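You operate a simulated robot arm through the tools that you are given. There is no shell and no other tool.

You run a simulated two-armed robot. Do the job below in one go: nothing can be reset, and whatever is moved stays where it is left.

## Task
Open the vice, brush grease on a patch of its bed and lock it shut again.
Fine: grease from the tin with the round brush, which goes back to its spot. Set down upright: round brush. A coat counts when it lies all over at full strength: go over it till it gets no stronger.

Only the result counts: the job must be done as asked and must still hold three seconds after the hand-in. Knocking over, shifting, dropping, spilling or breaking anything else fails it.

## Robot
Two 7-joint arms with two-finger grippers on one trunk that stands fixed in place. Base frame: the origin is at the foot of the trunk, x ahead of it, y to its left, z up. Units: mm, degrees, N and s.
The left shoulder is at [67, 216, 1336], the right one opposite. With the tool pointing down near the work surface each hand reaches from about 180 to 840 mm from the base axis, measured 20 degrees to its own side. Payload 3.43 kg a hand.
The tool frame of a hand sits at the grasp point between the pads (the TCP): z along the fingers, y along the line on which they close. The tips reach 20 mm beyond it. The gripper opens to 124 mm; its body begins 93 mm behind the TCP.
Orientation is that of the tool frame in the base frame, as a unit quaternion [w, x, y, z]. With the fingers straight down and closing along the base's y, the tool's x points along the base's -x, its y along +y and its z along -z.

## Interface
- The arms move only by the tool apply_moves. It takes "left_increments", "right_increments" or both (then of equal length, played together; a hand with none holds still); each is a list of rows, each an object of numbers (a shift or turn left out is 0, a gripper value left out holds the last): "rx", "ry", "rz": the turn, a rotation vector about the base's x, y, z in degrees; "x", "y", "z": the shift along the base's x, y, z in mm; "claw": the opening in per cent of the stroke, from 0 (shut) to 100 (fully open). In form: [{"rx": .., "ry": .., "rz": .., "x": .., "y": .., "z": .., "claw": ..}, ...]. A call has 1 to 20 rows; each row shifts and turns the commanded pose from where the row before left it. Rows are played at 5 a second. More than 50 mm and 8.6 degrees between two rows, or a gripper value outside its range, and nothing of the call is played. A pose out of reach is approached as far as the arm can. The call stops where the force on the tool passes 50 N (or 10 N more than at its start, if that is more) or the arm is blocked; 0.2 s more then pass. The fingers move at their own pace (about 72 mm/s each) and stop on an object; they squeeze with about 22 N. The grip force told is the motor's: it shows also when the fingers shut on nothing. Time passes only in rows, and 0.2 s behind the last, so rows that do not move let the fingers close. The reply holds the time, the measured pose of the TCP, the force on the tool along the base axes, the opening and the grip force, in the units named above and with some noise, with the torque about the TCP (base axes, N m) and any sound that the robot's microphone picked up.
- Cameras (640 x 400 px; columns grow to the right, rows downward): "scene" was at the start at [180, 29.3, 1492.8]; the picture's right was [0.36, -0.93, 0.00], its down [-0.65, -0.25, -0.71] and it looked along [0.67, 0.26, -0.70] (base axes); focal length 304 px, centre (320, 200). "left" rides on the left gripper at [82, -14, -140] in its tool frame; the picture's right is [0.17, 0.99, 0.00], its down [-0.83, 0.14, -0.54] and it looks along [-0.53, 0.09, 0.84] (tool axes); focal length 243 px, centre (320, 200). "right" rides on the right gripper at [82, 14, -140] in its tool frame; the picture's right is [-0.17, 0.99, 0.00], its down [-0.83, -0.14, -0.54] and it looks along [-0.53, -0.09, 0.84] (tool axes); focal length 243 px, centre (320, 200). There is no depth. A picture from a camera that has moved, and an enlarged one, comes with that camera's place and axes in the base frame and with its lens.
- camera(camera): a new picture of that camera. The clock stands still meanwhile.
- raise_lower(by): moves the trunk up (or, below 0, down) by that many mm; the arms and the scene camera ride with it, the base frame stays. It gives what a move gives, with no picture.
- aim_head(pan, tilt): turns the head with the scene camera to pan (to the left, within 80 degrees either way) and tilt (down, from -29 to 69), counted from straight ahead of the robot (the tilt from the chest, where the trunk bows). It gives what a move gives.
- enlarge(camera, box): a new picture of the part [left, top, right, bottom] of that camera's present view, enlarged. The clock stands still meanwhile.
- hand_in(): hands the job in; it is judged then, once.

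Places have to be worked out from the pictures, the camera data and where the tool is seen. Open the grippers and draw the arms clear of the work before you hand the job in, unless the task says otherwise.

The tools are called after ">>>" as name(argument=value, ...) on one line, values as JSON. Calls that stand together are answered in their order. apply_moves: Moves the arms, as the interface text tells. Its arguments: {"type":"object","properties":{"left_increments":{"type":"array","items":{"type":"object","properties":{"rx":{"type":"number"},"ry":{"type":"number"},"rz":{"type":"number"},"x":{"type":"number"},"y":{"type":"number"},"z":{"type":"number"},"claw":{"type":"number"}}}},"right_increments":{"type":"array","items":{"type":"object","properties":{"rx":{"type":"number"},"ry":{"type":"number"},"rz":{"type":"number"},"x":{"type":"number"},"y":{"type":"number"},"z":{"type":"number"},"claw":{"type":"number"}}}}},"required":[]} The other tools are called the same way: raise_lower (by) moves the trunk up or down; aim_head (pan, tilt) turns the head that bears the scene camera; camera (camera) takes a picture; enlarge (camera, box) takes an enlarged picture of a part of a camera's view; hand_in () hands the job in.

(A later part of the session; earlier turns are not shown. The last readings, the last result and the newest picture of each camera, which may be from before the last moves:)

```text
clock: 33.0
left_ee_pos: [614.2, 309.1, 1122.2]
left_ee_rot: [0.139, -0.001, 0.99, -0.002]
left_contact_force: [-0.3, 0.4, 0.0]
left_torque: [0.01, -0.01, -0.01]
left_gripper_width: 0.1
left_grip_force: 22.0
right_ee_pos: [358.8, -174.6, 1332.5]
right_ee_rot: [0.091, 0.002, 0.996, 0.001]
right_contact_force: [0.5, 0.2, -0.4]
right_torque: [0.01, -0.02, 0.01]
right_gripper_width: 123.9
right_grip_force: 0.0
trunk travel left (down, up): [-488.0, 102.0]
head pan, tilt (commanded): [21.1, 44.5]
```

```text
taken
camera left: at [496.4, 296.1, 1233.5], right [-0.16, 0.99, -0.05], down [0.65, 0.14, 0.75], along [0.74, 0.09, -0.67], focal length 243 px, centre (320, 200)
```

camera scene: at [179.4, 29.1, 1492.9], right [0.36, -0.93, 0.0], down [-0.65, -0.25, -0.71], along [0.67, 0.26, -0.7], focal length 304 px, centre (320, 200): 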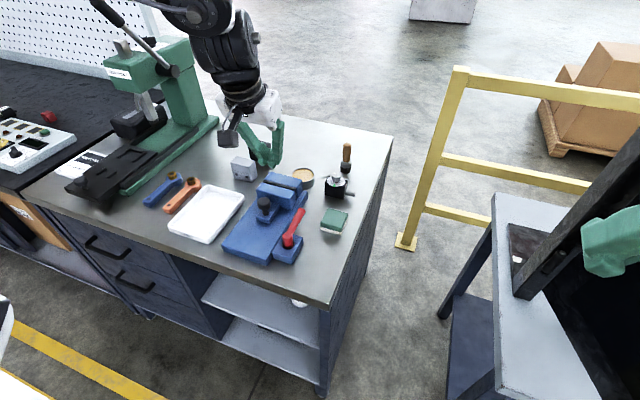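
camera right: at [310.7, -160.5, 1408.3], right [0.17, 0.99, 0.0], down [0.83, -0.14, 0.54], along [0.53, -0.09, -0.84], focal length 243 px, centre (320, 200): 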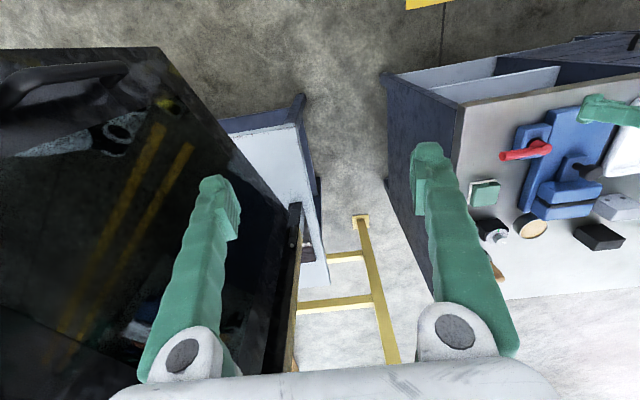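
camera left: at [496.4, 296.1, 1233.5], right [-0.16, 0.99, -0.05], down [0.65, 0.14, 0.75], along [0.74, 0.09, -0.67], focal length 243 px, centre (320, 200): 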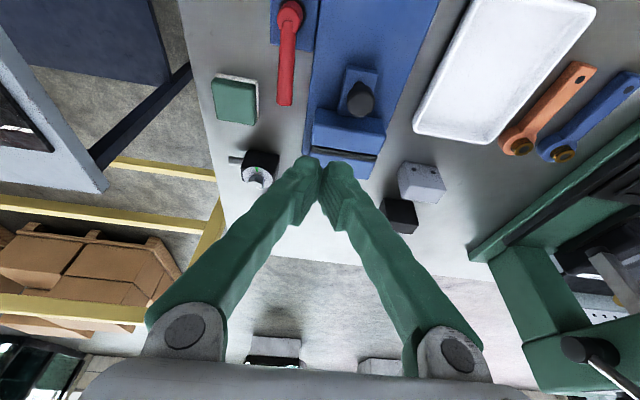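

The lever now lies along +x. I set the left tool upright again, open the fingers and hover just short of the knob to see it between them.

>>> apply_moves(left_increments=[{"ry": 8, "x": -20, "y": 15, "claw": 60}, {"ry": 8, "x": -20, "y": 15}, {"x": -14, "z": -30}, {"x": 0}])

>>> camera(camera="left")

>>> enlarge(camera="left", box=[220, 140, 420, 265])

```text
clock: 34.0
left_ee_pos: [560.6, 338.7, 1090.5]
left_ee_rot: [-0.001, 0.0, 1.0, -0.003]
left_contact_force: [0.5, -0.1, -0.4]
left_torque: [0.0, -0.02, -0.01]
left_gripper_width: 74.6
left_grip_force: 0.1
right_ee_pos: [360.0, -174.6, 1333.2]
right_ee_rot: [0.091, 0.002, 0.996, 0.001]
right_contact_force: [0.2, -0.8, 0.5]
right_torque: [-0.02, 0.0, -0.01]
right_gripper_width: 123.9
right_grip_force: 0.1
trunk travel left (down, up): [-488.0, 102.0]
head pan, tilt (commanded): [21.1, 44.5]
```

```text
taken
camera left: at [477.9, 326.3, 1230.4], right [-0.17, 0.99, 0.0], down [0.83, 0.14, 0.54], along [0.53, 0.09, -0.84], focal length 243 px, centre (320, 200)
```

left: 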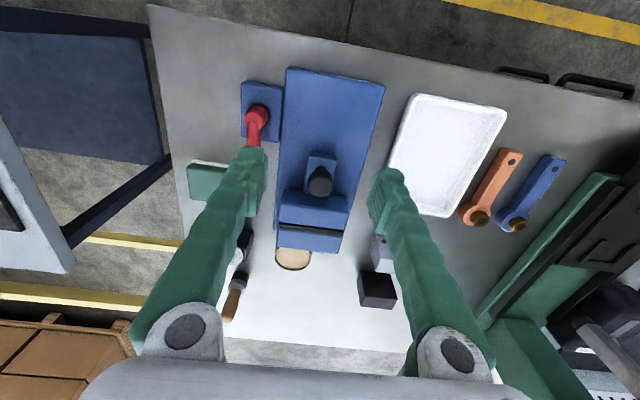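

```text
3.20 times, centred on (320, 202) of left
camera zoom: at [477.9, 326.3, 1230.4], right [-0.17, 0.99, 0.0], down [0.83, 0.14, 0.54], along [0.53, 0.09, -0.84], focal length 776 px, centre (320, 192)
```

zoom: 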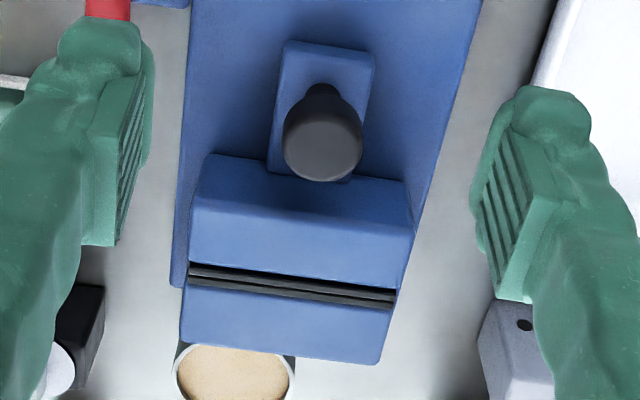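

The knob head works out at about (632, 354, 954), Ø≈33 mm; the bed runs along x (y≈291–410) and the tin is at (827, 336, 896), Ø≈75. I move above the knob and descend with fingers straddling it.

>>> apply_moves(left_increments=[{"x": 35, "y": 8, "z": -20}, {"x": 32, "y": 7, "z": -20}, {"z": -20}, {"z": 0}])

>>> camera(camera="left")

>>> enlarge(camera="scene", box=[215, 140, 345, 250])

```text
clock: 35.0
left_ee_pos: [628.1, 352.5, 1029.8]
left_ee_rot: [-0.002, 0.001, 1.0, -0.003]
left_contact_force: [0.9, 0.2, 1.3]
left_torque: [0.0, 0.01, -0.04]
left_gripper_width: 74.6
left_grip_force: 0.0
right_ee_pos: [360.1, -174.4, 1331.5]
right_ee_rot: [0.091, 0.003, 0.996, 0.0]
right_contact_force: [-0.6, -0.6, -0.3]
right_torque: [-0.01, 0.0, 0.03]
right_gripper_width: 124.2
right_grip_force: 0.0
trunk travel left (down, up): [-488.0, 102.0]
head pan, tilt (commanded): [21.1, 44.5]
```

```text
taken
camera left: at [546.1, 340.5, 1169.7], right [-0.17, 0.99, 0.0], down [0.83, 0.14, 0.54], along [0.53, 0.08, -0.84], focal length 243 px, centre (320, 200)
```

left: 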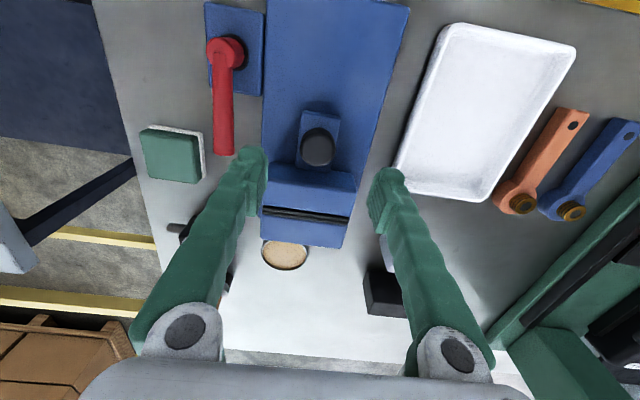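

```text
3.64 times, centred on (280, 195) of scene
camera zoom: at [180.3, 29.2, 1492.8], right [0.36, -0.93, 0.0], down [-0.65, -0.25, -0.71], along [0.67, 0.26, -0.7], focal length 1105 px, centre (466, 218)
```

zoom: 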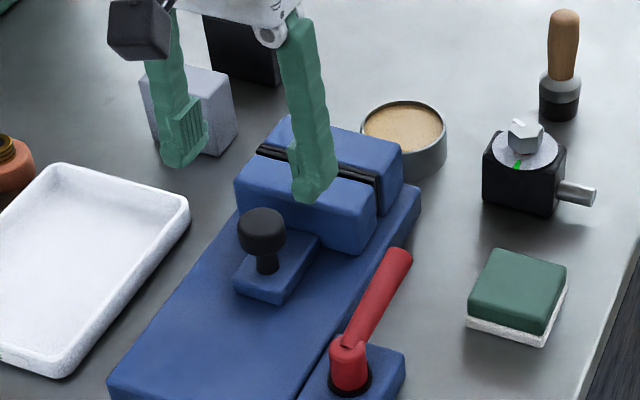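

The knob sits centred between the fingers at about (628, 352, 953). I descend to its height and close on it.

>>> apply_moves(left_increments=[{"z": -30}, {"z": -30}, {"z": -17}, {"z": 0}, {"claw": 0}, {"z": 0}, {"z": 0}, {"z": 0}])

>>> enlarge(camera="scene", box=[215, 140, 345, 250])

>>> camera(camera="left")

```text
clock: 36.8
left_ee_pos: [626.4, 350.3, 953.3]
left_ee_rot: [-0.002, 0.002, 1.0, -0.004]
left_contact_force: [-1.7, -20.2, -13.5]
left_torque: [-0.15, -0.4, -0.03]
left_gripper_width: 24.0
left_grip_force: 45.1
right_ee_pos: [360.5, -176.1, 1333.0]
right_ee_rot: [0.091, 0.004, 0.996, 0.001]
right_contact_force: [0.5, -0.2, 0.6]
right_torque: [0.02, -0.01, -0.01]
right_gripper_width: 124.1
right_grip_force: 0.0
trunk travel left (down, up): [-488.0, 102.0]
head pan, tilt (commanded): [21.1, 44.5]
```

```text
3.64 times, centred on (280, 195) of scene
camera zoom: at [181.1, 27.2, 1492.5], right [0.36, -0.93, 0.0], down [-0.65, -0.25, -0.71], along [0.67, 0.26, -0.7], focal length 1105 px, centre (466, 218)
```

zoom: 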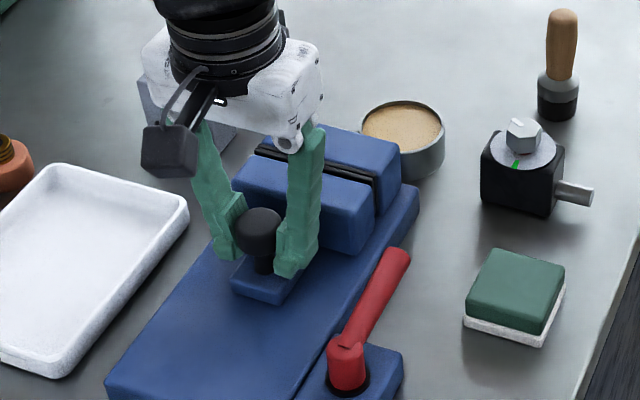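

```text
taken
camera left: at [545.7, 338.0, 1092.3], right [-0.16, 0.99, -0.01], down [0.83, 0.14, 0.53], along [0.53, 0.08, -0.85], focal length 243 px, centre (320, 200)
```

left: 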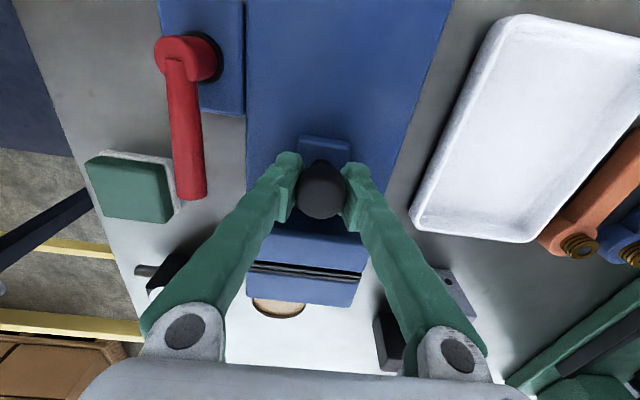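

The knob is gripped (24 mm), with a sideways load of 20 N from a small off-centre. I relieve that by shifting 2 mm in -y, then begin pulling in -x.

>>> apply_moves(left_increments=[{"y": -2}, {"y": -1}, {"x": -4}, {"x": -4}, {"x": -4}, {"x": 0}])

>>> camera(camera="left")

```text
clock: 38.2
left_ee_pos: [615.4, 349.9, 953.3]
left_ee_rot: [-0.003, -0.001, 1.0, -0.003]
left_contact_force: [2.0, -12.7, -19.9]
left_torque: [0.08, -0.38, 0.08]
left_gripper_width: 23.9
left_grip_force: 45.5
right_ee_pos: [362.6, -174.9, 1330.4]
right_ee_rot: [0.09, 0.003, 0.996, 0.001]
right_contact_force: [0.5, -0.5, 0.0]
right_torque: [0.03, 0.04, -0.03]
right_gripper_width: 124.1
right_grip_force: 0.0
trunk travel left (down, up): [-488.0, 102.0]
head pan, tilt (commanded): [21.1, 44.5]
```

```text
taken
camera left: at [534.6, 337.4, 1092.3], right [-0.17, 0.99, 0.0], down [0.83, 0.14, 0.53], along [0.53, 0.09, -0.85], focal length 243 px, centre (320, 200)
```

left: 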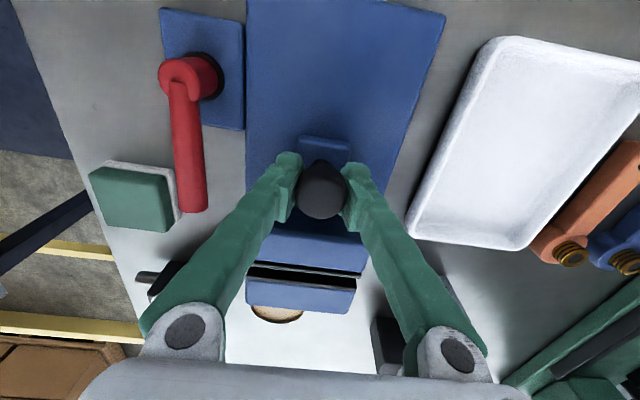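

The jaw slides freely: a gap opens. I keep pulling in -x, easing the side loads.

>>> apply_moves(left_increments=[{"x": -6, "y": -1, "z": -1}, {"x": -8, "z": -1}, {"x": -8}, {"x": -8}, {"x": -8}, {"x": -8}, {"x": 0}])

>>> camera(camera="left")

>>> enlarge(camera="scene", box=[205, 150, 335, 260])

```text
clock: 39.8
left_ee_pos: [568.9, 349.0, 951.1]
left_ee_rot: [-0.001, 0.0, 1.0, -0.002]
left_contact_force: [1.2, -0.1, 5.0]
left_torque: [0.01, -0.14, 0.0]
left_gripper_width: 24.2
left_grip_force: 45.2
right_ee_pos: [360.5, -174.2, 1333.0]
right_ee_rot: [0.091, 0.003, 0.996, 0.001]
right_contact_force: [-0.1, 0.3, 0.0]
right_torque: [-0.04, -0.04, 0.0]
right_gripper_width: 124.1
right_grip_force: 0.1
trunk travel left (down, up): [-488.0, 102.0]
head pan, tilt (commanded): [21.1, 44.5]
```

```text
taken
camera left: at [487.0, 337.3, 1092.0], right [-0.17, 0.99, 0.0], down [0.83, 0.14, 0.54], along [0.53, 0.09, -0.84], focal length 243 px, centre (320, 200)
```

left: 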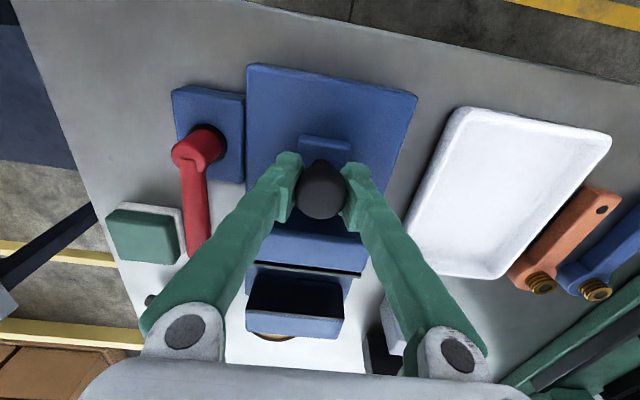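

```text
3.64 times, centred on (270, 205) of scene
camera zoom: at [179.7, 29.1, 1492.9], right [0.36, -0.93, 0.0], down [-0.65, -0.25, -0.71], along [0.67, 0.26, -0.7], focal length 1105 px, centre (502, 182)
```

zoom: 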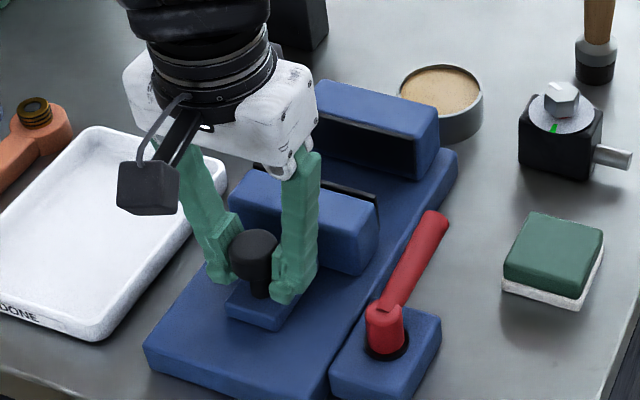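

The gap is about 58 mm. I open further until the travel ends.

>>> apply_moves(left_increments=[{"x": -6}, {"x": -6}, {"x": -6}, {"x": -5}, {"x": 0}])

>>> camera(camera="left")

>>> enlarge(camera="scene", box=[205, 150, 335, 260])

```text
clock: 41.0
left_ee_pos: [544.5, 350.5, 951.0]
left_ee_rot: [-0.002, 0.0, 1.0, -0.002]
left_contact_force: [-0.4, 3.9, 9.8]
left_torque: [-0.05, -0.24, -0.04]
left_gripper_width: 23.7
left_grip_force: 44.9
right_ee_pos: [360.1, -173.0, 1332.7]
right_ee_rot: [0.092, 0.003, 0.996, 0.0]
right_contact_force: [0.6, 0.0, 0.2]
right_torque: [0.01, 0.02, 0.02]
right_gripper_width: 123.7
right_grip_force: 0.0
trunk travel left (down, up): [-488.0, 102.0]
head pan, tilt (commanded): [21.1, 44.5]
```

```text
taken
camera left: at [463.6, 337.4, 1091.9], right [-0.17, 0.99, 0.0], down [0.83, 0.14, 0.54], along [0.53, 0.09, -0.84], focal length 243 px, centre (320, 200)
```

left: 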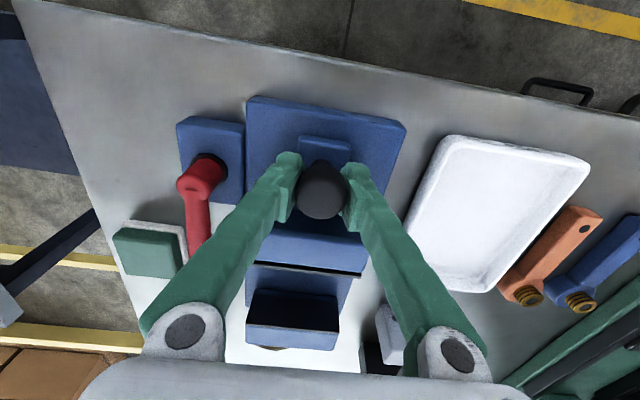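

```text
3.64 times, centred on (270, 205) of scene
camera zoom: at [179.0, 29.3, 1492.9], right [0.36, -0.93, 0.0], down [-0.65, -0.25, -0.71], along [0.67, 0.26, -0.7], focal length 1105 px, centre (502, 182)
```

zoom: 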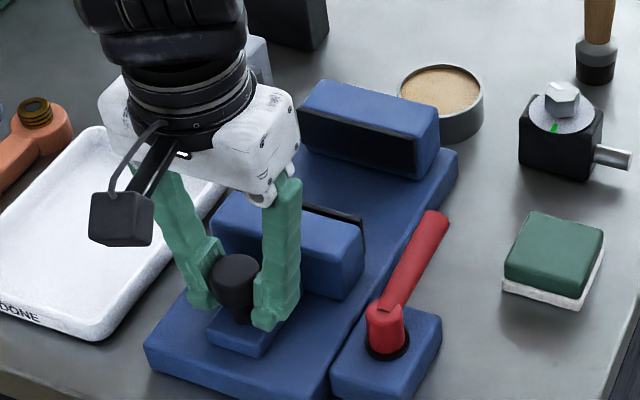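

No stop yet; I pull 12 mm more, gently.

>>> apply_moves(left_increments=[{"x": -4, "z": 0.5}, {"x": -4}, {"x": -4}, {"x": 0}])

```text
clock: 42.0
left_ee_pos: [533.4, 350.6, 950.8]
left_ee_rot: [-0.002, 0.0, 1.0, -0.003]
left_contact_force: [1.2, 3.1, 4.7]
left_torque: [0.02, -0.16, -0.07]
left_gripper_width: 23.7
left_grip_force: 44.5
right_ee_pos: [359.7, -174.4, 1331.2]
right_ee_rot: [0.091, 0.002, 0.996, 0.001]
right_contact_force: [0.1, 0.8, -0.1]
right_torque: [0.01, 0.01, 0.0]
right_gripper_width: 124.1
right_grip_force: 0.1
trunk travel left (down, up): [-488.0, 102.0]
head pan, tilt (commanded): [21.1, 44.5]
```

Still free at 95 mm. I go on a little to find the end stop.

>>> apply_moves(left_increments=[{"x": -4}, {"x": -4}, {"x": -4}, {"x": 0}])

>>> enlarge(camera="scene", box=[205, 150, 335, 260])

```text
clock: 43.0
left_ee_pos: [532.2, 349.7, 952.0]
left_ee_rot: [0.003, -0.001, 1.0, -0.003]
left_contact_force: [43.8, 3.3, 3.3]
left_torque: [-0.06, 0.01, -0.09]
left_gripper_width: 23.9
left_grip_force: 44.9
right_ee_pos: [365.9, -173.6, 1330.7]
right_ee_rot: [0.089, 0.002, 0.996, 0.001]
right_contact_force: [0.5, 0.1, 0.0]
right_torque: [0.03, 0.01, 0.02]
right_gripper_width: 123.9
right_grip_force: 0.1
trunk travel left (down, up): [-488.0, 102.0]
head pan, tilt (commanded): [21.1, 44.5]
```

```text
3.64 times, centred on (270, 205) of scene
camera zoom: at [186.0, 29.7, 1492.2], right [0.36, -0.93, 0.0], down [-0.66, -0.25, -0.71], along [0.66, 0.26, -0.7], focal length 1105 px, centre (502, 182)
```

zoom: 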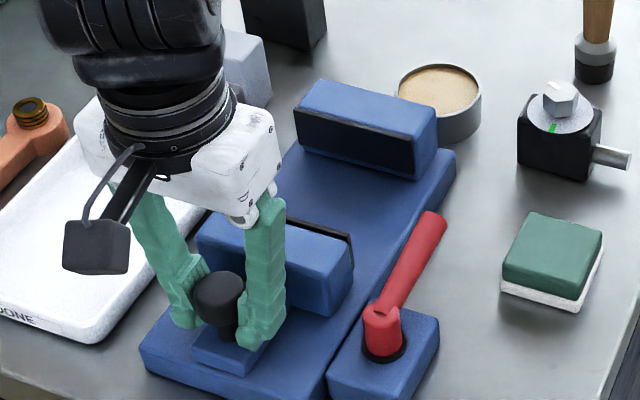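

The end stop is reached at x≈532 (44 N). I relieve the pull, open the fingers and rise to look at the bed.

>>> apply_moves(left_increments=[{"x": 5}, {"x": 5}, {"claw": 60}, {"x": 0}, {"x": 0}, {"z": 30}, {"z": 40}, {"z": 40, "x": 20}, {"z": 40, "x": 20}, {"z": 0}])

>>> camera(camera="left")

>>> enlarge(camera="left", box=[240, 140, 400, 300])

>>> enlarge(camera="scene", box=[225, 150, 325, 240])

```text
clock: 45.2
left_ee_pos: [572.8, 349.3, 1102.4]
left_ee_rot: [-0.001, -0.001, 1.0, -0.003]
left_contact_force: [0.2, 0.6, 0.4]
left_torque: [-0.03, 0.06, 0.03]
left_gripper_width: 74.6
left_grip_force: 0.2
right_ee_pos: [360.3, -174.2, 1332.4]
right_ee_rot: [0.091, 0.003, 0.996, 0.0]
right_contact_force: [0.4, 0.5, -0.9]
right_torque: [-0.01, 0.02, 0.05]
right_gripper_width: 123.8
right_grip_force: 0.1
trunk travel left (down, up): [-488.0, 102.0]
head pan, tilt (commanded): [21.1, 44.5]
```

```text
taken
camera left: at [490.7, 337.2, 1241.6], right [-0.17, 0.99, -0.01], down [0.83, 0.14, 0.54], along [0.53, 0.08, -0.84], focal length 243 px, centre (320, 200)
```

left: 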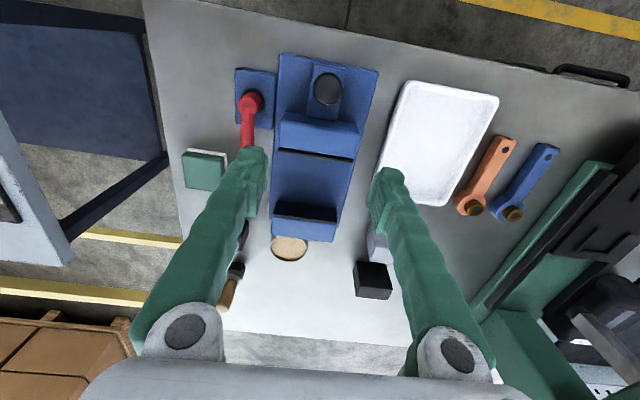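

```text
2.50 times, centred on (320, 220) of left
camera zoom: at [490.7, 337.2, 1241.6], right [-0.17, 0.99, -0.01], down [0.83, 0.14, 0.54], along [0.53, 0.08, -0.84], focal length 606 px, centre (320, 150)
```

zoom: 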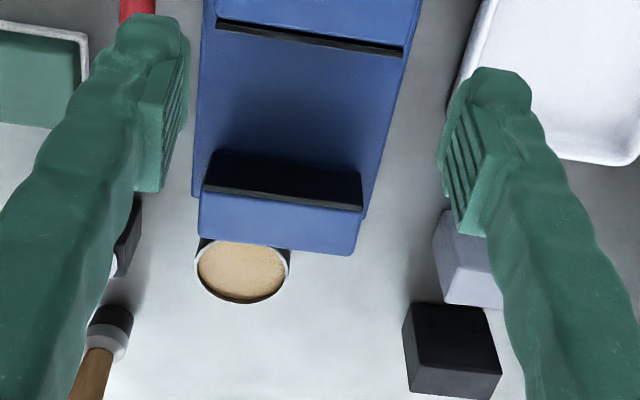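

```text
4.44 times, centred on (275, 195) of scene
camera zoom: at [179.8, 29.9, 1492.8], right [0.36, -0.93, 0.0], down [-0.65, -0.25, -0.71], along [0.67, 0.26, -0.7], focal length 1350 px, centre (520, 222)
```

zoom: 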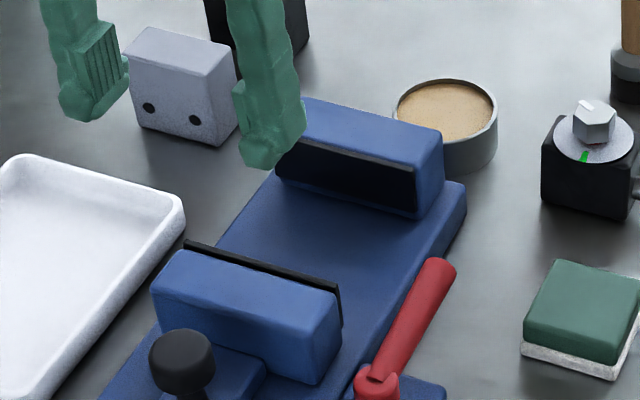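

I look closely at the bared bed for any marked patch.

>>> enlarge(camera="left", box=[265, 145, 365, 215])

>>> enlarge(camera="scene", box=[260, 180, 320, 225])

>>> camera(camera="right")

```text
5.71 times, centred on (315, 180) of left
camera zoom: at [490.7, 337.2, 1241.6], right [-0.17, 0.99, -0.01], down [0.83, 0.14, 0.54], along [0.53, 0.08, -0.84], focal length 1386 px, centre (349, 314)
```

zoom: 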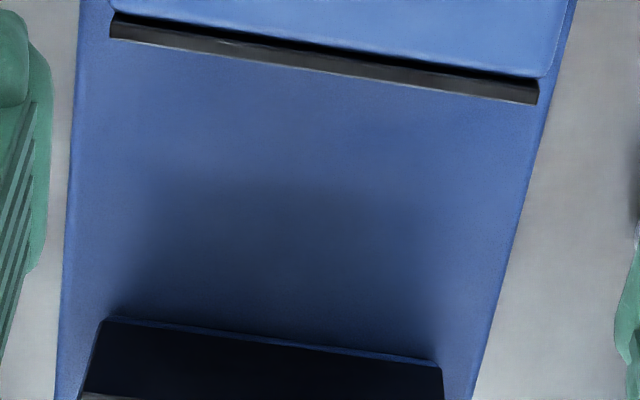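

```text
8.89 times, centred on (290, 202) of scene
camera zoom: at [179.8, 29.9, 1492.8], right [0.36, -0.93, 0.0], down [-0.65, -0.25, -0.71], along [0.67, 0.26, -0.7], focal length 2701 px, centre (587, 178)
```

zoom: 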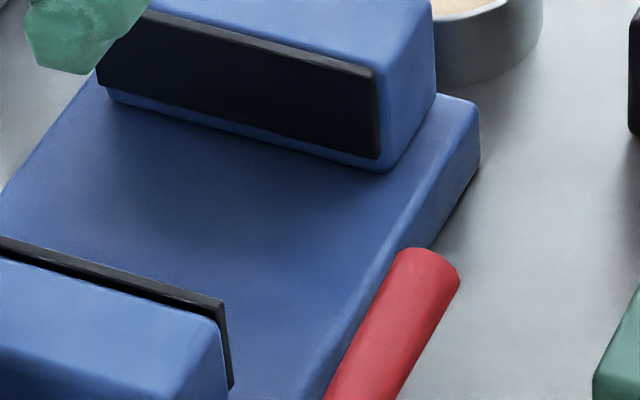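

```text
taken
camera right: at [254.5, -159.5, 1456.2], right [0.17, 0.99, 0.03], down [0.72, -0.14, 0.68], along [0.67, -0.09, -0.73], focal length 243 px, centre (320, 200)
```

right: 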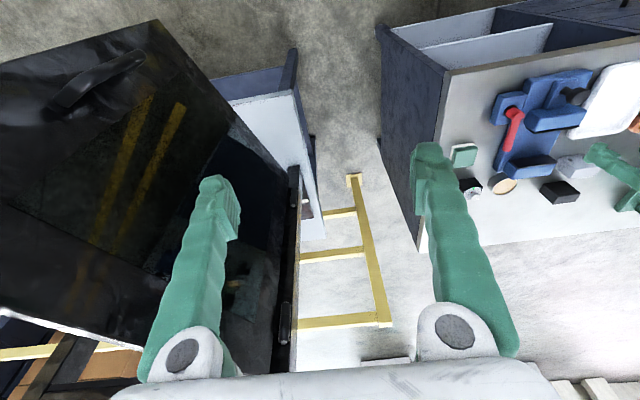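

No patch is marked, so I plan to coat the whole bared bed. Next I need the brush's exact place; I enlarge it in both cameras.

>>> enlarge(camera="left", box=[200, 215, 300, 315])

>>> enlarge(camera="scene", box=[290, 130, 370, 205])

```text
4.00 times, centred on (250, 265) of left
camera zoom: at [490.7, 337.2, 1241.6], right [-0.17, 0.99, -0.01], down [0.83, 0.14, 0.54], along [0.53, 0.08, -0.84], focal length 970 px, centre (600, -60)
```

zoom: 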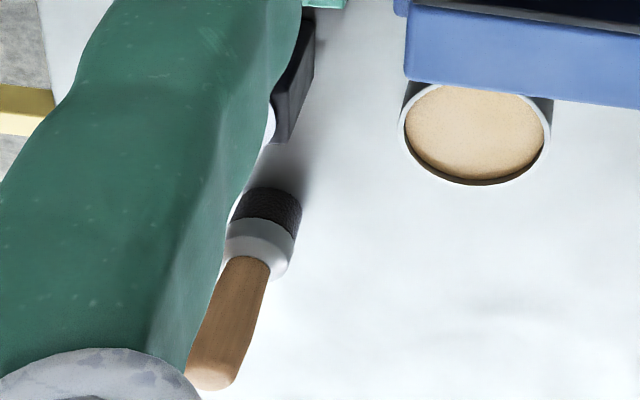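

```text
5.33 times, centred on (330, 168) of scene
camera zoom: at [179.8, 29.9, 1492.8], right [0.36, -0.93, 0.0], down [-0.65, -0.25, -0.71], along [0.67, 0.26, -0.7], focal length 1620 px, centre (267, 373)
```

zoom: 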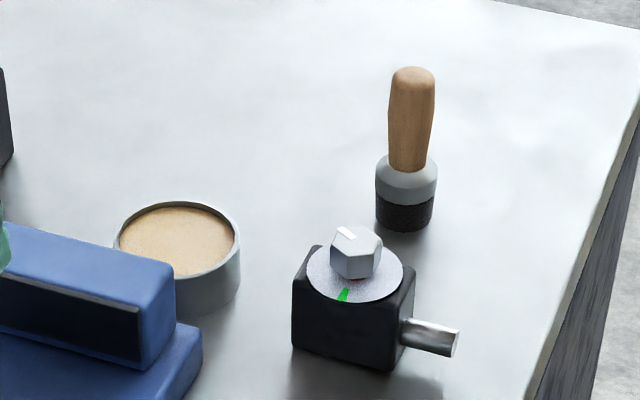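

The brush stands vertical at about (920, 228), base z≈872 (bench), handle z≈921–976. That is far, so I tilt the left tool 30° forward while moving out toward it, staying high.

>>> apply_moves(left_increments=[{"ry": -7.5, "x": 40, "y": -10, "z": 10}, {"ry": -7.5, "x": 40, "y": -15, "z": 10}, {"ry": -7.5, "x": 40, "y": -15}, {"ry": -7.5, "x": 40, "y": -20}, {"x": 40, "y": -20}, {"x": 30, "y": -20}, {"x": 20, "y": -20}, {"x": 0}])

>>> camera(camera="left")

>>> camera(camera="scene")

```text
clock: 47.0
left_ee_pos: [759.8, 281.3, 1120.7]
left_ee_rot: [0.257, 0.001, 0.967, -0.003]
left_contact_force: [-0.5, -0.1, -0.9]
left_torque: [0.0, 0.03, -0.01]
left_gripper_width: 74.6
left_grip_force: 0.0
left hand out of reach, approached as far as the arm can: row 5, 6, 7
right_ee_pos: [360.0, -173.7, 1331.4]
right_ee_rot: [0.091, 0.002, 0.996, 0.001]
right_contact_force: [0.8, 0.4, -0.3]
right_torque: [0.0, 0.02, 0.0]
right_gripper_width: 123.9
right_grip_force: 0.1
trunk travel left (down, up): [-488.0, 102.0]
head pan, tilt (commanded): [21.1, 44.5]
```

```text
taken
camera left: at [618.7, 268.0, 1200.8], right [-0.14, 0.99, -0.09], down [0.45, 0.14, 0.88], along [0.88, 0.08, -0.47], focal length 243 px, centre (320, 200)
```

left: 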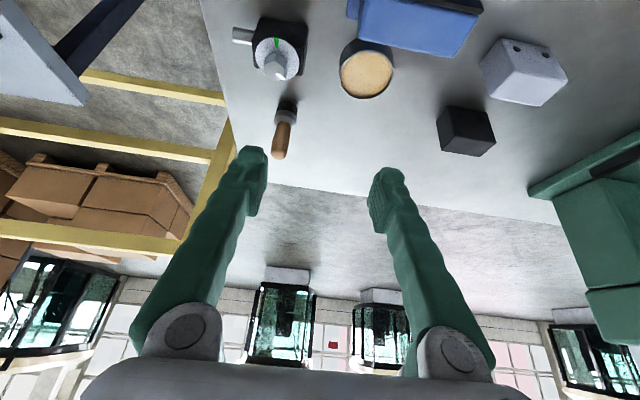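

```text
taken
camera scene: at [181.1, 29.9, 1492.6], right [0.36, -0.93, 0.0], down [-0.65, -0.25, -0.71], along [0.67, 0.26, -0.7], focal length 304 px, centre (320, 200)
```

scene: 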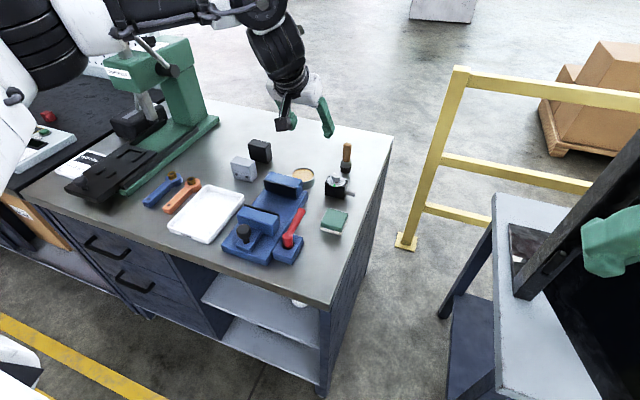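

The arm stops at (760, 281) at this height. I lower the trunk by 100, which bows it forward and brings the shoulder nearer; the hand then should be near z≈1020, still above everything.

>>> raise_lower(by=-60)

>>> camera(camera="scene")

```text
clock: 48.0
left_ee_pos: [757.9, 280.0, 1061.6]
left_ee_rot: [0.259, 0.001, 0.966, -0.002]
left_contact_force: [-0.1, -0.1, -0.1]
left_torque: [-0.01, -0.02, 0.01]
left_gripper_width: 74.6
left_grip_force: 0.1
right_ee_pos: [370.8, -173.9, 1247.2]
right_ee_rot: [0.055, 0.003, 0.999, 0.002]
right_contact_force: [-0.6, -0.5, 0.2]
right_torque: [0.0, 0.02, 0.0]
right_gripper_width: 124.0
right_grip_force: 0.1
trunk travel left (down, up): [-428.0, 162.0]
head pan, tilt (commanded): [21.1, 44.5]
```

```text
taken
camera scene: at [203.5, 29.4, 1425.8], right [0.36, -0.93, 0.0], down [-0.65, -0.25, -0.71], along [0.67, 0.26, -0.7], focal length 304 px, centre (320, 200)
```

scene: 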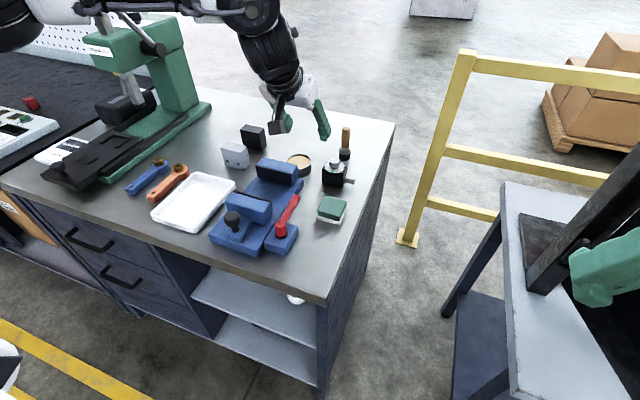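

The trunk bows forward as it lowers. I test how far forward the hand now goes.

>>> apply_moves(left_increments=[{"x": 20}, {"x": 20}, {"x": 20, "y": -10}, {"x": 20, "y": -10}, {"x": 20, "y": -10}, {"x": 0}])

```text
clock: 49.4
left_ee_pos: [776.3, 282.2, 1060.3]
left_ee_rot: [0.257, 0.001, 0.966, -0.003]
left_contact_force: [-0.3, 0.2, -0.6]
left_torque: [0.0, 0.01, -0.02]
left_gripper_width: 74.6
left_grip_force: 0.0
left hand out of reach, approached as far as the arm can: row 2, 3, 4, 5
right_ee_pos: [370.7, -175.4, 1247.3]
right_ee_rot: [0.054, 0.002, 0.999, 0.002]
right_contact_force: [0.2, 0.0, 0.2]
right_torque: [-0.01, 0.0, 0.01]
right_gripper_width: 123.7
right_grip_force: 0.1
trunk travel left (down, up): [-428.0, 162.0]
head pan, tilt (commanded): [21.1, 44.5]
```

I look at the arm posture to see what limits it now.

>>> aim_head(pan=50, tilt=25)

>>> camera(camera="scene")

```text
clock: 50.4
left_ee_pos: [776.0, 282.4, 1059.9]
left_ee_rot: [0.256, 0.0, 0.967, -0.002]
left_contact_force: [-0.6, -0.1, -1.0]
left_torque: [0.0, 0.0, -0.01]
left_gripper_width: 74.4
left_grip_force: 0.1
right_ee_pos: [370.8, -173.6, 1246.8]
right_ee_rot: [0.053, 0.003, 0.999, 0.002]
right_contact_force: [0.5, 0.2, 0.2]
right_torque: [-0.01, 0.02, 0.0]
right_gripper_width: 124.0
right_grip_force: 0.0
trunk travel left (down, up): [-428.0, 162.0]
head pan, tilt (commanded): [50.0, 25.0]
```

```text
taken
camera scene: at [186.7, 70.3, 1455.6], right [0.77, -0.64, 0.0], down [-0.27, -0.32, -0.91], along [0.58, 0.69, -0.42], focal length 304 px, centre (320, 200)
```

scene: 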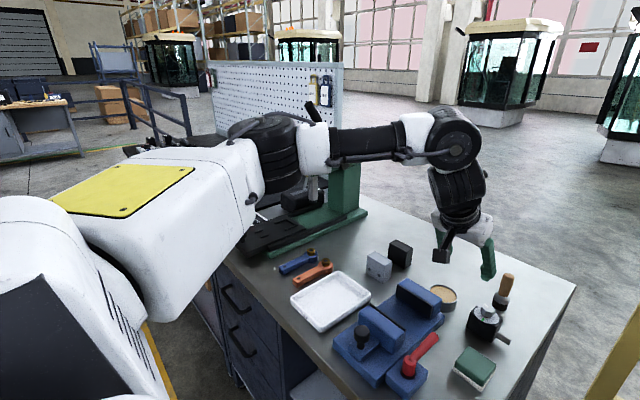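

At 20° the hand stands at ~826 mm, near the stated limit, though lower down the reach should be larger. I go lower and try forward again.

>>> apply_moves(left_increments=[{"z": -30}, {"z": -30}, {"x": 20}, {"x": 20}, {"x": 20}, {"x": 0}])

```text
clock: 51.8
left_ee_pos: [790.7, 295.3, 992.6]
left_ee_rot: [0.257, 0.002, 0.966, -0.003]
left_contact_force: [0.0, -0.9, 0.7]
left_torque: [0.01, -0.01, -0.01]
left_gripper_width: 74.3
left_grip_force: 0.0
left hand out of reach, approached as far as the arm can: row 3, 4, 5
right_ee_pos: [370.7, -174.2, 1248.0]
right_ee_rot: [0.054, 0.002, 0.999, 0.003]
right_contact_force: [0.5, -0.1, -0.3]
right_torque: [-0.01, -0.02, -0.01]
right_gripper_width: 123.7
right_grip_force: 0.1
trunk travel left (down, up): [-428.0, 162.0]
head pan, tilt (commanded): [50.0, 25.0]
```

The limit trades x against y, which fits an upper arm that cannot swing inward; leaning the tool toward the brush (yaw -30°, tilt 50°) should gain reach. I rise a bit, reorient, and then advance.

>>> apply_moves(left_increments=[{"z": 40}, {"ry": -7}, {"ry": -7}, {"ry": -7}, {"rz": -7.5}, {"rz": -7.5}, {"rz": -7.5}, {"rz": -7.5}, {"x": 19, "y": -9}, {"x": 19, "y": -9}, {"x": 19, "y": -9}, {"x": 19, "y": -9}, {"x": 0}])

>>> camera(camera="scene")

>>> camera(camera="left")

```text
clock: 54.6
left_ee_pos: [867.5, 261.6, 1033.3]
left_ee_rot: [0.413, 0.235, 0.872, -0.113]
left_contact_force: [-0.5, -0.3, 0.0]
left_torque: [-0.01, -0.03, 0.0]
left_gripper_width: 74.1
left_grip_force: 0.1
right_ee_pos: [370.5, -173.4, 1247.3]
right_ee_rot: [0.055, 0.002, 0.998, 0.002]
right_contact_force: [-0.6, 0.3, 0.2]
right_torque: [0.0, -0.03, 0.03]
right_gripper_width: 124.2
right_grip_force: 0.2
trunk travel left (down, up): [-428.0, 162.0]
head pan, tilt (commanded): [50.0, 25.0]
```

```text
taken
camera scene: at [186.1, 71.1, 1455.6], right [0.77, -0.64, 0.0], down [-0.27, -0.32, -0.91], along [0.58, 0.69, -0.42], focal length 304 px, centre (320, 200)
```

scene: 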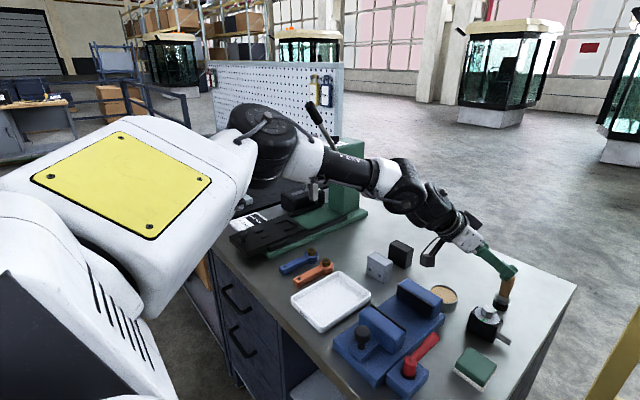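

```text
taken
camera left: at [721.6, 330.8, 1057.6], right [0.41, 0.9, -0.13], down [0.16, 0.07, 0.98], along [0.9, -0.42, -0.12], focal length 243 px, centre (320, 200)
```

left: 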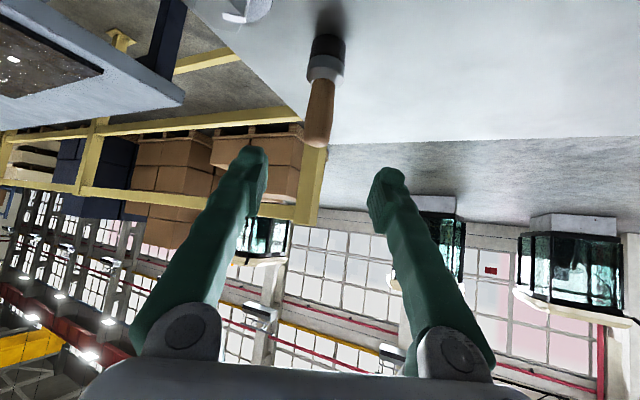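

The hand reaches (867, 262, 1033) without limits and the brush stands between the fingers; its axis computes to (920, 227). I advance along the approach line, stopping just short to check.

>>> apply_moves(left_increments=[{"x": 16, "y": -11, "z": -25}, {"x": 16, "y": -10, "z": -25}, {"x": 12, "y": -8, "z": -17}, {"x": 0}])

>>> camera(camera="left")

>>> enlarge(camera="scene", box=[400, 200, 560, 360])

```text
clock: 55.6
left_ee_pos: [889.7, 247.9, 999.0]
left_ee_rot: [0.413, 0.235, 0.873, -0.113]
left_contact_force: [0.5, 0.3, -0.8]
left_torque: [-0.02, -0.02, -0.04]
left_gripper_width: 74.5
left_grip_force: 0.1
left hand out of reach, approached as far as the arm can: row 2, 3
right_ee_pos: [371.7, -174.2, 1247.5]
right_ee_rot: [0.054, 0.003, 0.999, 0.002]
right_contact_force: [0.5, 0.0, -0.4]
right_torque: [-0.01, -0.01, -0.01]
right_gripper_width: 123.8
right_grip_force: 0.0
trunk travel left (down, up): [-428.0, 162.0]
head pan, tilt (commanded): [50.0, 25.0]
```

```text
taken
camera left: at [744.0, 316.7, 1023.6], right [0.41, 0.9, -0.13], down [0.17, 0.07, 0.98], along [0.9, -0.42, -0.12], focal length 243 px, centre (320, 200)
```

left: 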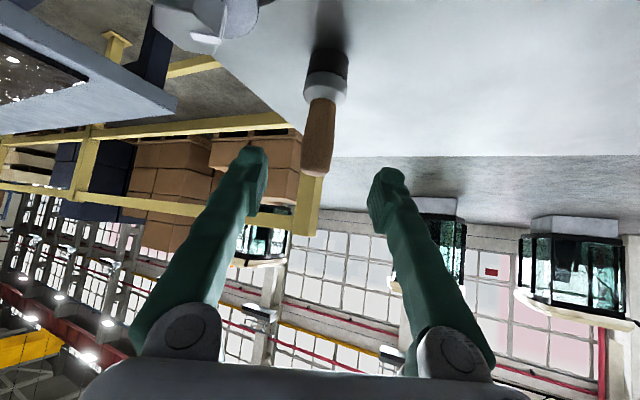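

```text
2.50 times, centred on (480, 280) of scene
camera zoom: at [187.9, 71.0, 1455.4], right [0.77, -0.64, 0.0], down [-0.27, -0.32, -0.91], along [0.58, 0.69, -0.42], focal length 760 px, centre (-80, 0)
```

zoom: 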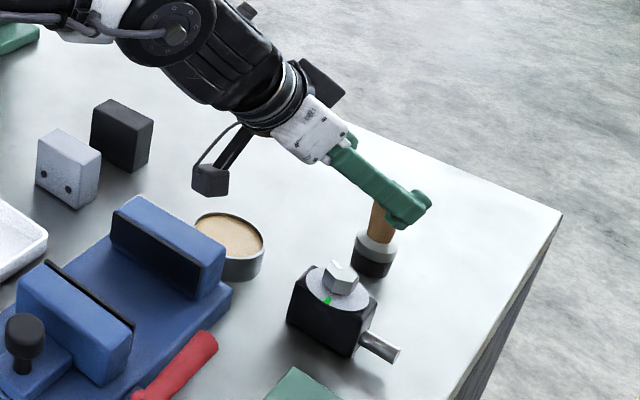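

Again limited at (890, 248, 999). I lift and draw back a little, then lower the trunk another 100 to bring the shoulder forward.

>>> apply_moves(left_increments=[{"x": -10, "y": 5, "z": 35}, {"x": -10, "y": 5, "z": 35}, {"x": -10, "y": 5, "z": 35}, {"x": 0}])

>>> camera(camera="right")

```text
clock: 56.6
left_ee_pos: [858.7, 261.5, 1103.6]
left_ee_rot: [0.413, 0.235, 0.873, -0.113]
left_contact_force: [0.2, -0.1, 0.7]
left_torque: [0.02, -0.01, -0.02]
left_gripper_width: 74.5
left_grip_force: 0.1
right_ee_pos: [371.6, -173.2, 1247.3]
right_ee_rot: [0.054, 0.002, 0.999, 0.001]
right_contact_force: [-0.1, -0.9, -0.9]
right_torque: [0.04, 0.04, 0.0]
right_gripper_width: 124.2
right_grip_force: 0.1
trunk travel left (down, up): [-428.0, 162.0]
head pan, tilt (commanded): [50.0, 25.0]
```

```text
taken
camera right: at [275.3, -159.9, 1378.7], right [0.17, 0.99, 0.02], down [0.77, -0.15, 0.62], along [0.62, -0.09, -0.78], focal length 243 px, centre (320, 200)
```

right: 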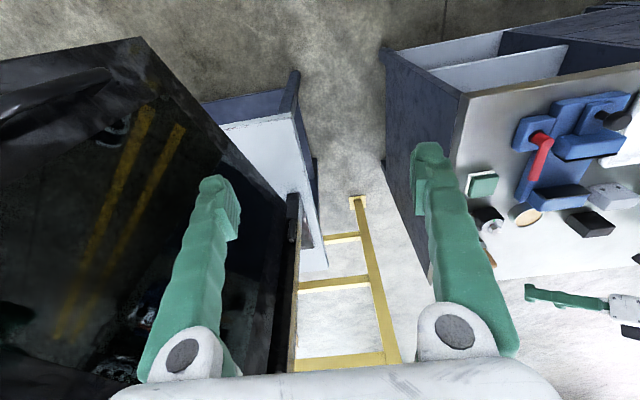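

Before lowering, I bring the right hand inward and up, away from the dark machine at its side.

>>> apply_moves(right_increments=[{"y": 30, "z": 20}, {"y": 30, "z": 20}, {"y": 30, "z": 20}, {"y": 0}])

```text
clock: 57.6
left_ee_pos: [858.8, 261.4, 1105.1]
left_ee_rot: [0.414, 0.235, 0.872, -0.113]
left_contact_force: [-0.3, 0.0, 0.2]
left_torque: [0.01, 0.0, -0.02]
left_gripper_width: 74.3
left_grip_force: 0.3
right_ee_pos: [369.6, -76.9, 1273.3]
right_ee_rot: [0.054, 0.002, 0.999, 0.004]
right_contact_force: [-0.3, 0.3, 0.2]
right_torque: [-0.02, 0.0, -0.01]
right_gripper_width: 123.9
right_grip_force: 0.1
right hand out of reach, approached as far as the arm can: row 1, 2, 3
trunk travel left (down, up): [-428.0, 162.0]
head pan, tilt (commanded): [50.0, 25.0]
```

The right hand is at (370, -77, 1273), clear. Now I lower the trunk by 100.

>>> raise_lower(by=-100)

>>> camera(camera="left")

>>> camera(camera="scene")

```text
clock: 58.9
left_ee_pos: [858.3, 261.6, 1005.0]
left_ee_rot: [0.415, 0.234, 0.872, -0.112]
left_contact_force: [-0.2, -0.2, 0.2]
left_torque: [0.01, 0.0, 0.01]
left_gripper_width: 74.5
left_grip_force: 0.0
right_ee_pos: [382.6, -77.1, 1150.8]
right_ee_rot: [0.009, 0.004, 1.0, 0.004]
right_contact_force: [-0.4, -0.2, -0.4]
right_torque: [0.0, -0.03, 0.01]
right_gripper_width: 124.2
right_grip_force: 0.0
trunk travel left (down, up): [-328.0, 262.0]
head pan, tilt (commanded): [50.0, 25.0]
```

```text
taken
camera left: at [713.1, 331.1, 1030.4], right [0.41, 0.9, -0.13], down [0.16, 0.07, 0.98], along [0.9, -0.42, -0.12], focal length 243 px, centre (320, 200)
```

left: 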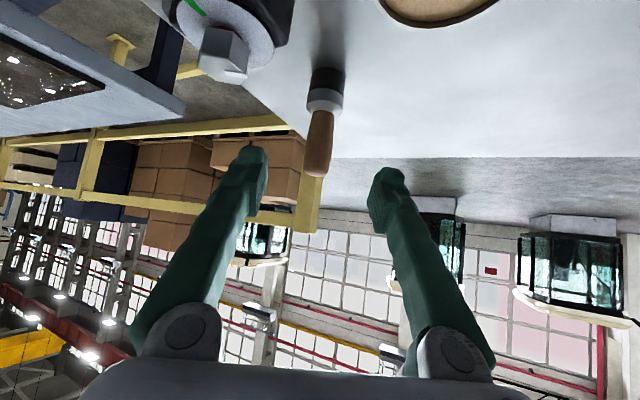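

```text
taken
camera scene: at [210.8, 70.3, 1356.1], right [0.77, -0.64, 0.0], down [-0.27, -0.32, -0.91], along [0.58, 0.69, -0.42], focal length 304 px, centre (320, 200)
```

scene: 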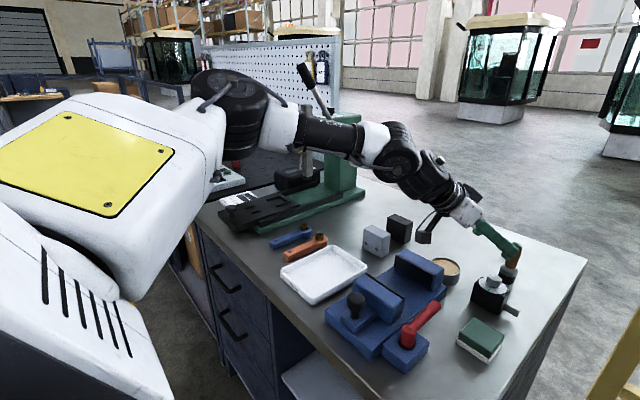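

The shoulder came about 20 mm forward. I advance toward the brush again.

>>> apply_moves(left_increments=[{"x": 16, "y": -9, "z": -12}, {"x": 16, "y": -9, "z": -12}, {"x": 14, "y": -8, "z": -12}, {"x": 0}])

>>> camera(camera="left")

```text
clock: 59.9
left_ee_pos: [902.8, 235.4, 971.0]
left_ee_rot: [0.414, 0.235, 0.872, -0.113]
left_contact_force: [0.5, 0.3, -0.4]
left_torque: [0.02, -0.02, 0.03]
left_gripper_width: 74.4
left_grip_force: 0.0
right_ee_pos: [381.5, -77.7, 1151.6]
right_ee_rot: [0.01, 0.003, 1.0, 0.003]
right_contact_force: [0.8, -0.3, 0.1]
right_torque: [-0.01, 0.0, -0.01]
right_gripper_width: 123.8
right_grip_force: 0.1
trunk travel left (down, up): [-328.0, 262.0]
head pan, tilt (commanded): [50.0, 25.0]
```

```text
taken
camera left: at [758.3, 304.7, 994.9], right [0.41, 0.9, -0.13], down [0.16, 0.07, 0.98], along [0.9, -0.42, -0.12], focal length 243 px, centre (320, 200)
```

left: 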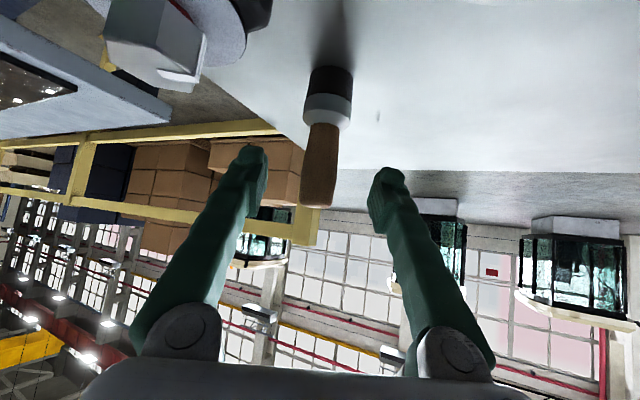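

The brush stands well centred between the fingers. I move the last 25 mm so that the pads flank the handle at z≈952.

>>> apply_moves(left_increments=[{"x": 8, "y": -4, "z": -9}, {"x": 8, "y": -4.5, "z": -10}, {"x": 0}])

>>> camera(camera="left")

>>> enlarge(camera="scene", box=[400, 200, 560, 360])

```text
clock: 60.7
left_ee_pos: [903.0, 236.0, 948.2]
left_ee_rot: [0.414, 0.236, 0.872, -0.114]
left_contact_force: [0.1, 0.3, 0.8]
left_torque: [-0.02, 0.01, 0.0]
left_gripper_width: 74.5
left_grip_force: 0.0
left hand out of reach, approached as far as the arm can: row 1, 2
right_ee_pos: [382.5, -78.3, 1152.1]
right_ee_rot: [0.01, 0.002, 1.0, 0.004]
right_contact_force: [0.0, -1.3, 0.2]
right_torque: [-0.01, -0.04, 0.03]
right_gripper_width: 124.1
right_grip_force: 0.1
trunk travel left (down, up): [-328.0, 262.0]
head pan, tilt (commanded): [50.0, 25.0]
```

```text
taken
camera left: at [757.5, 306.4, 972.8], right [0.41, 0.9, -0.13], down [0.16, 0.07, 0.98], along [0.9, -0.42, -0.12], focal length 243 px, centre (320, 200)
```

left: 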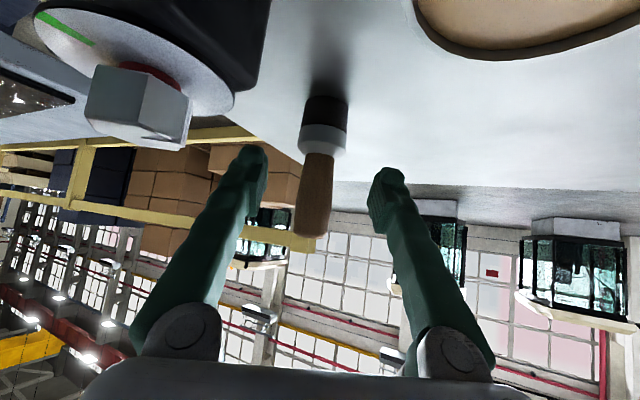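

```text
2.50 times, centred on (480, 280) of scene
camera zoom: at [211.6, 70.6, 1355.9], right [0.77, -0.64, 0.0], down [-0.27, -0.32, -0.91], along [0.58, 0.69, -0.42], focal length 760 px, centre (-80, 0)
```

zoom: 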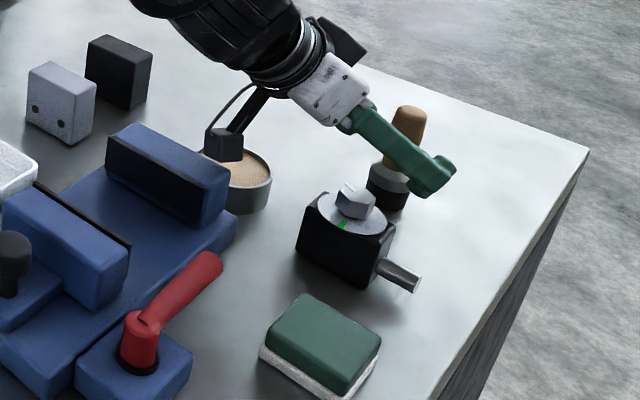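

The hand stops 16 mm short at (903, 236, 948). I lean the tool 9° further toward the brush, which gains reach, and then move forward.

>>> apply_moves(left_increments=[{"z": 10, "rx": -2.25, "ry": -3.9}, {"rx": -2.25, "ry": -3.9}, {"x": 8, "y": -4, "z": -3}, {"x": 8, "y": -5, "z": -3}, {"x": 0}])

>>> camera(camera="left")

>>> enlarge(camera="scene", box=[400, 200, 560, 360])

```text
clock: 61.4
left_ee_pos: [908.7, 236.7, 973.8]
left_ee_rot: [0.49, 0.223, 0.832, -0.131]
left_contact_force: [-19.1, 5.8, 33.6]
left_torque: [3.06, 6.09, 0.7]
left_gripper_width: 74.5
left_grip_force: 0.1
right_ee_pos: [381.5, -76.7, 1151.3]
right_ee_rot: [0.01, 0.002, 1.0, 0.003]
right_contact_force: [1.0, -0.1, -1.1]
right_torque: [-0.01, 0.09, -0.01]
right_gripper_width: 123.9
right_grip_force: 0.1
trunk travel left (down, up): [-328.0, 262.0]
head pan, tilt (commanded): [50.0, 25.0]
stopped in row 3 (left hand): the force on the tool passed its limit at 61 N (the readings are from after the stop); the commanded pose is now the measured one
```

```text
taken
camera left: at [761.6, 306.8, 970.1], right [0.42, 0.89, -0.14], down [0.01, 0.15, 0.99], along [0.91, -0.42, 0.06], focal length 243 px, centre (320, 200)
```

left: 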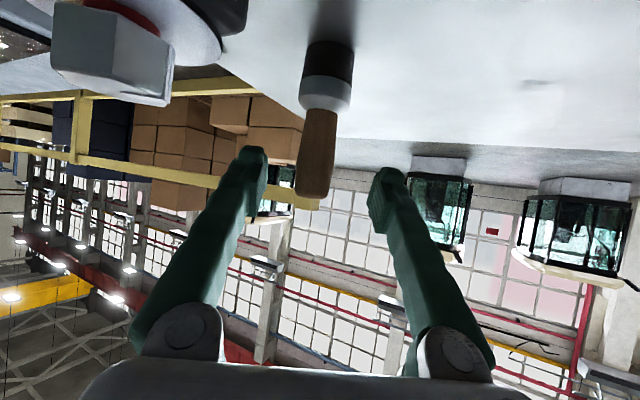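

```text
2.50 times, centred on (480, 280) of scene
camera zoom: at [209.7, 69.9, 1356.3], right [0.77, -0.64, 0.0], down [-0.27, -0.32, -0.91], along [0.58, 0.69, -0.42], focal length 760 px, centre (-80, 0)
```

zoom: 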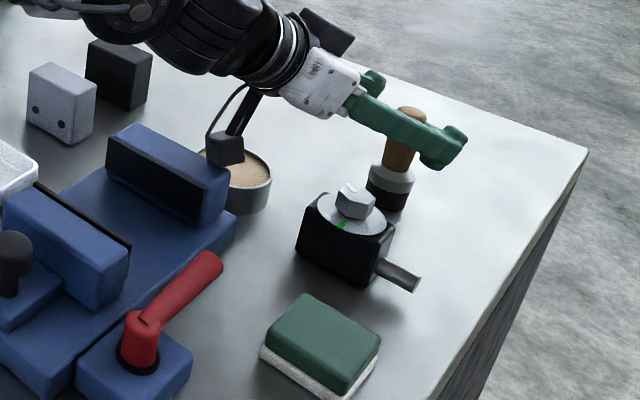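

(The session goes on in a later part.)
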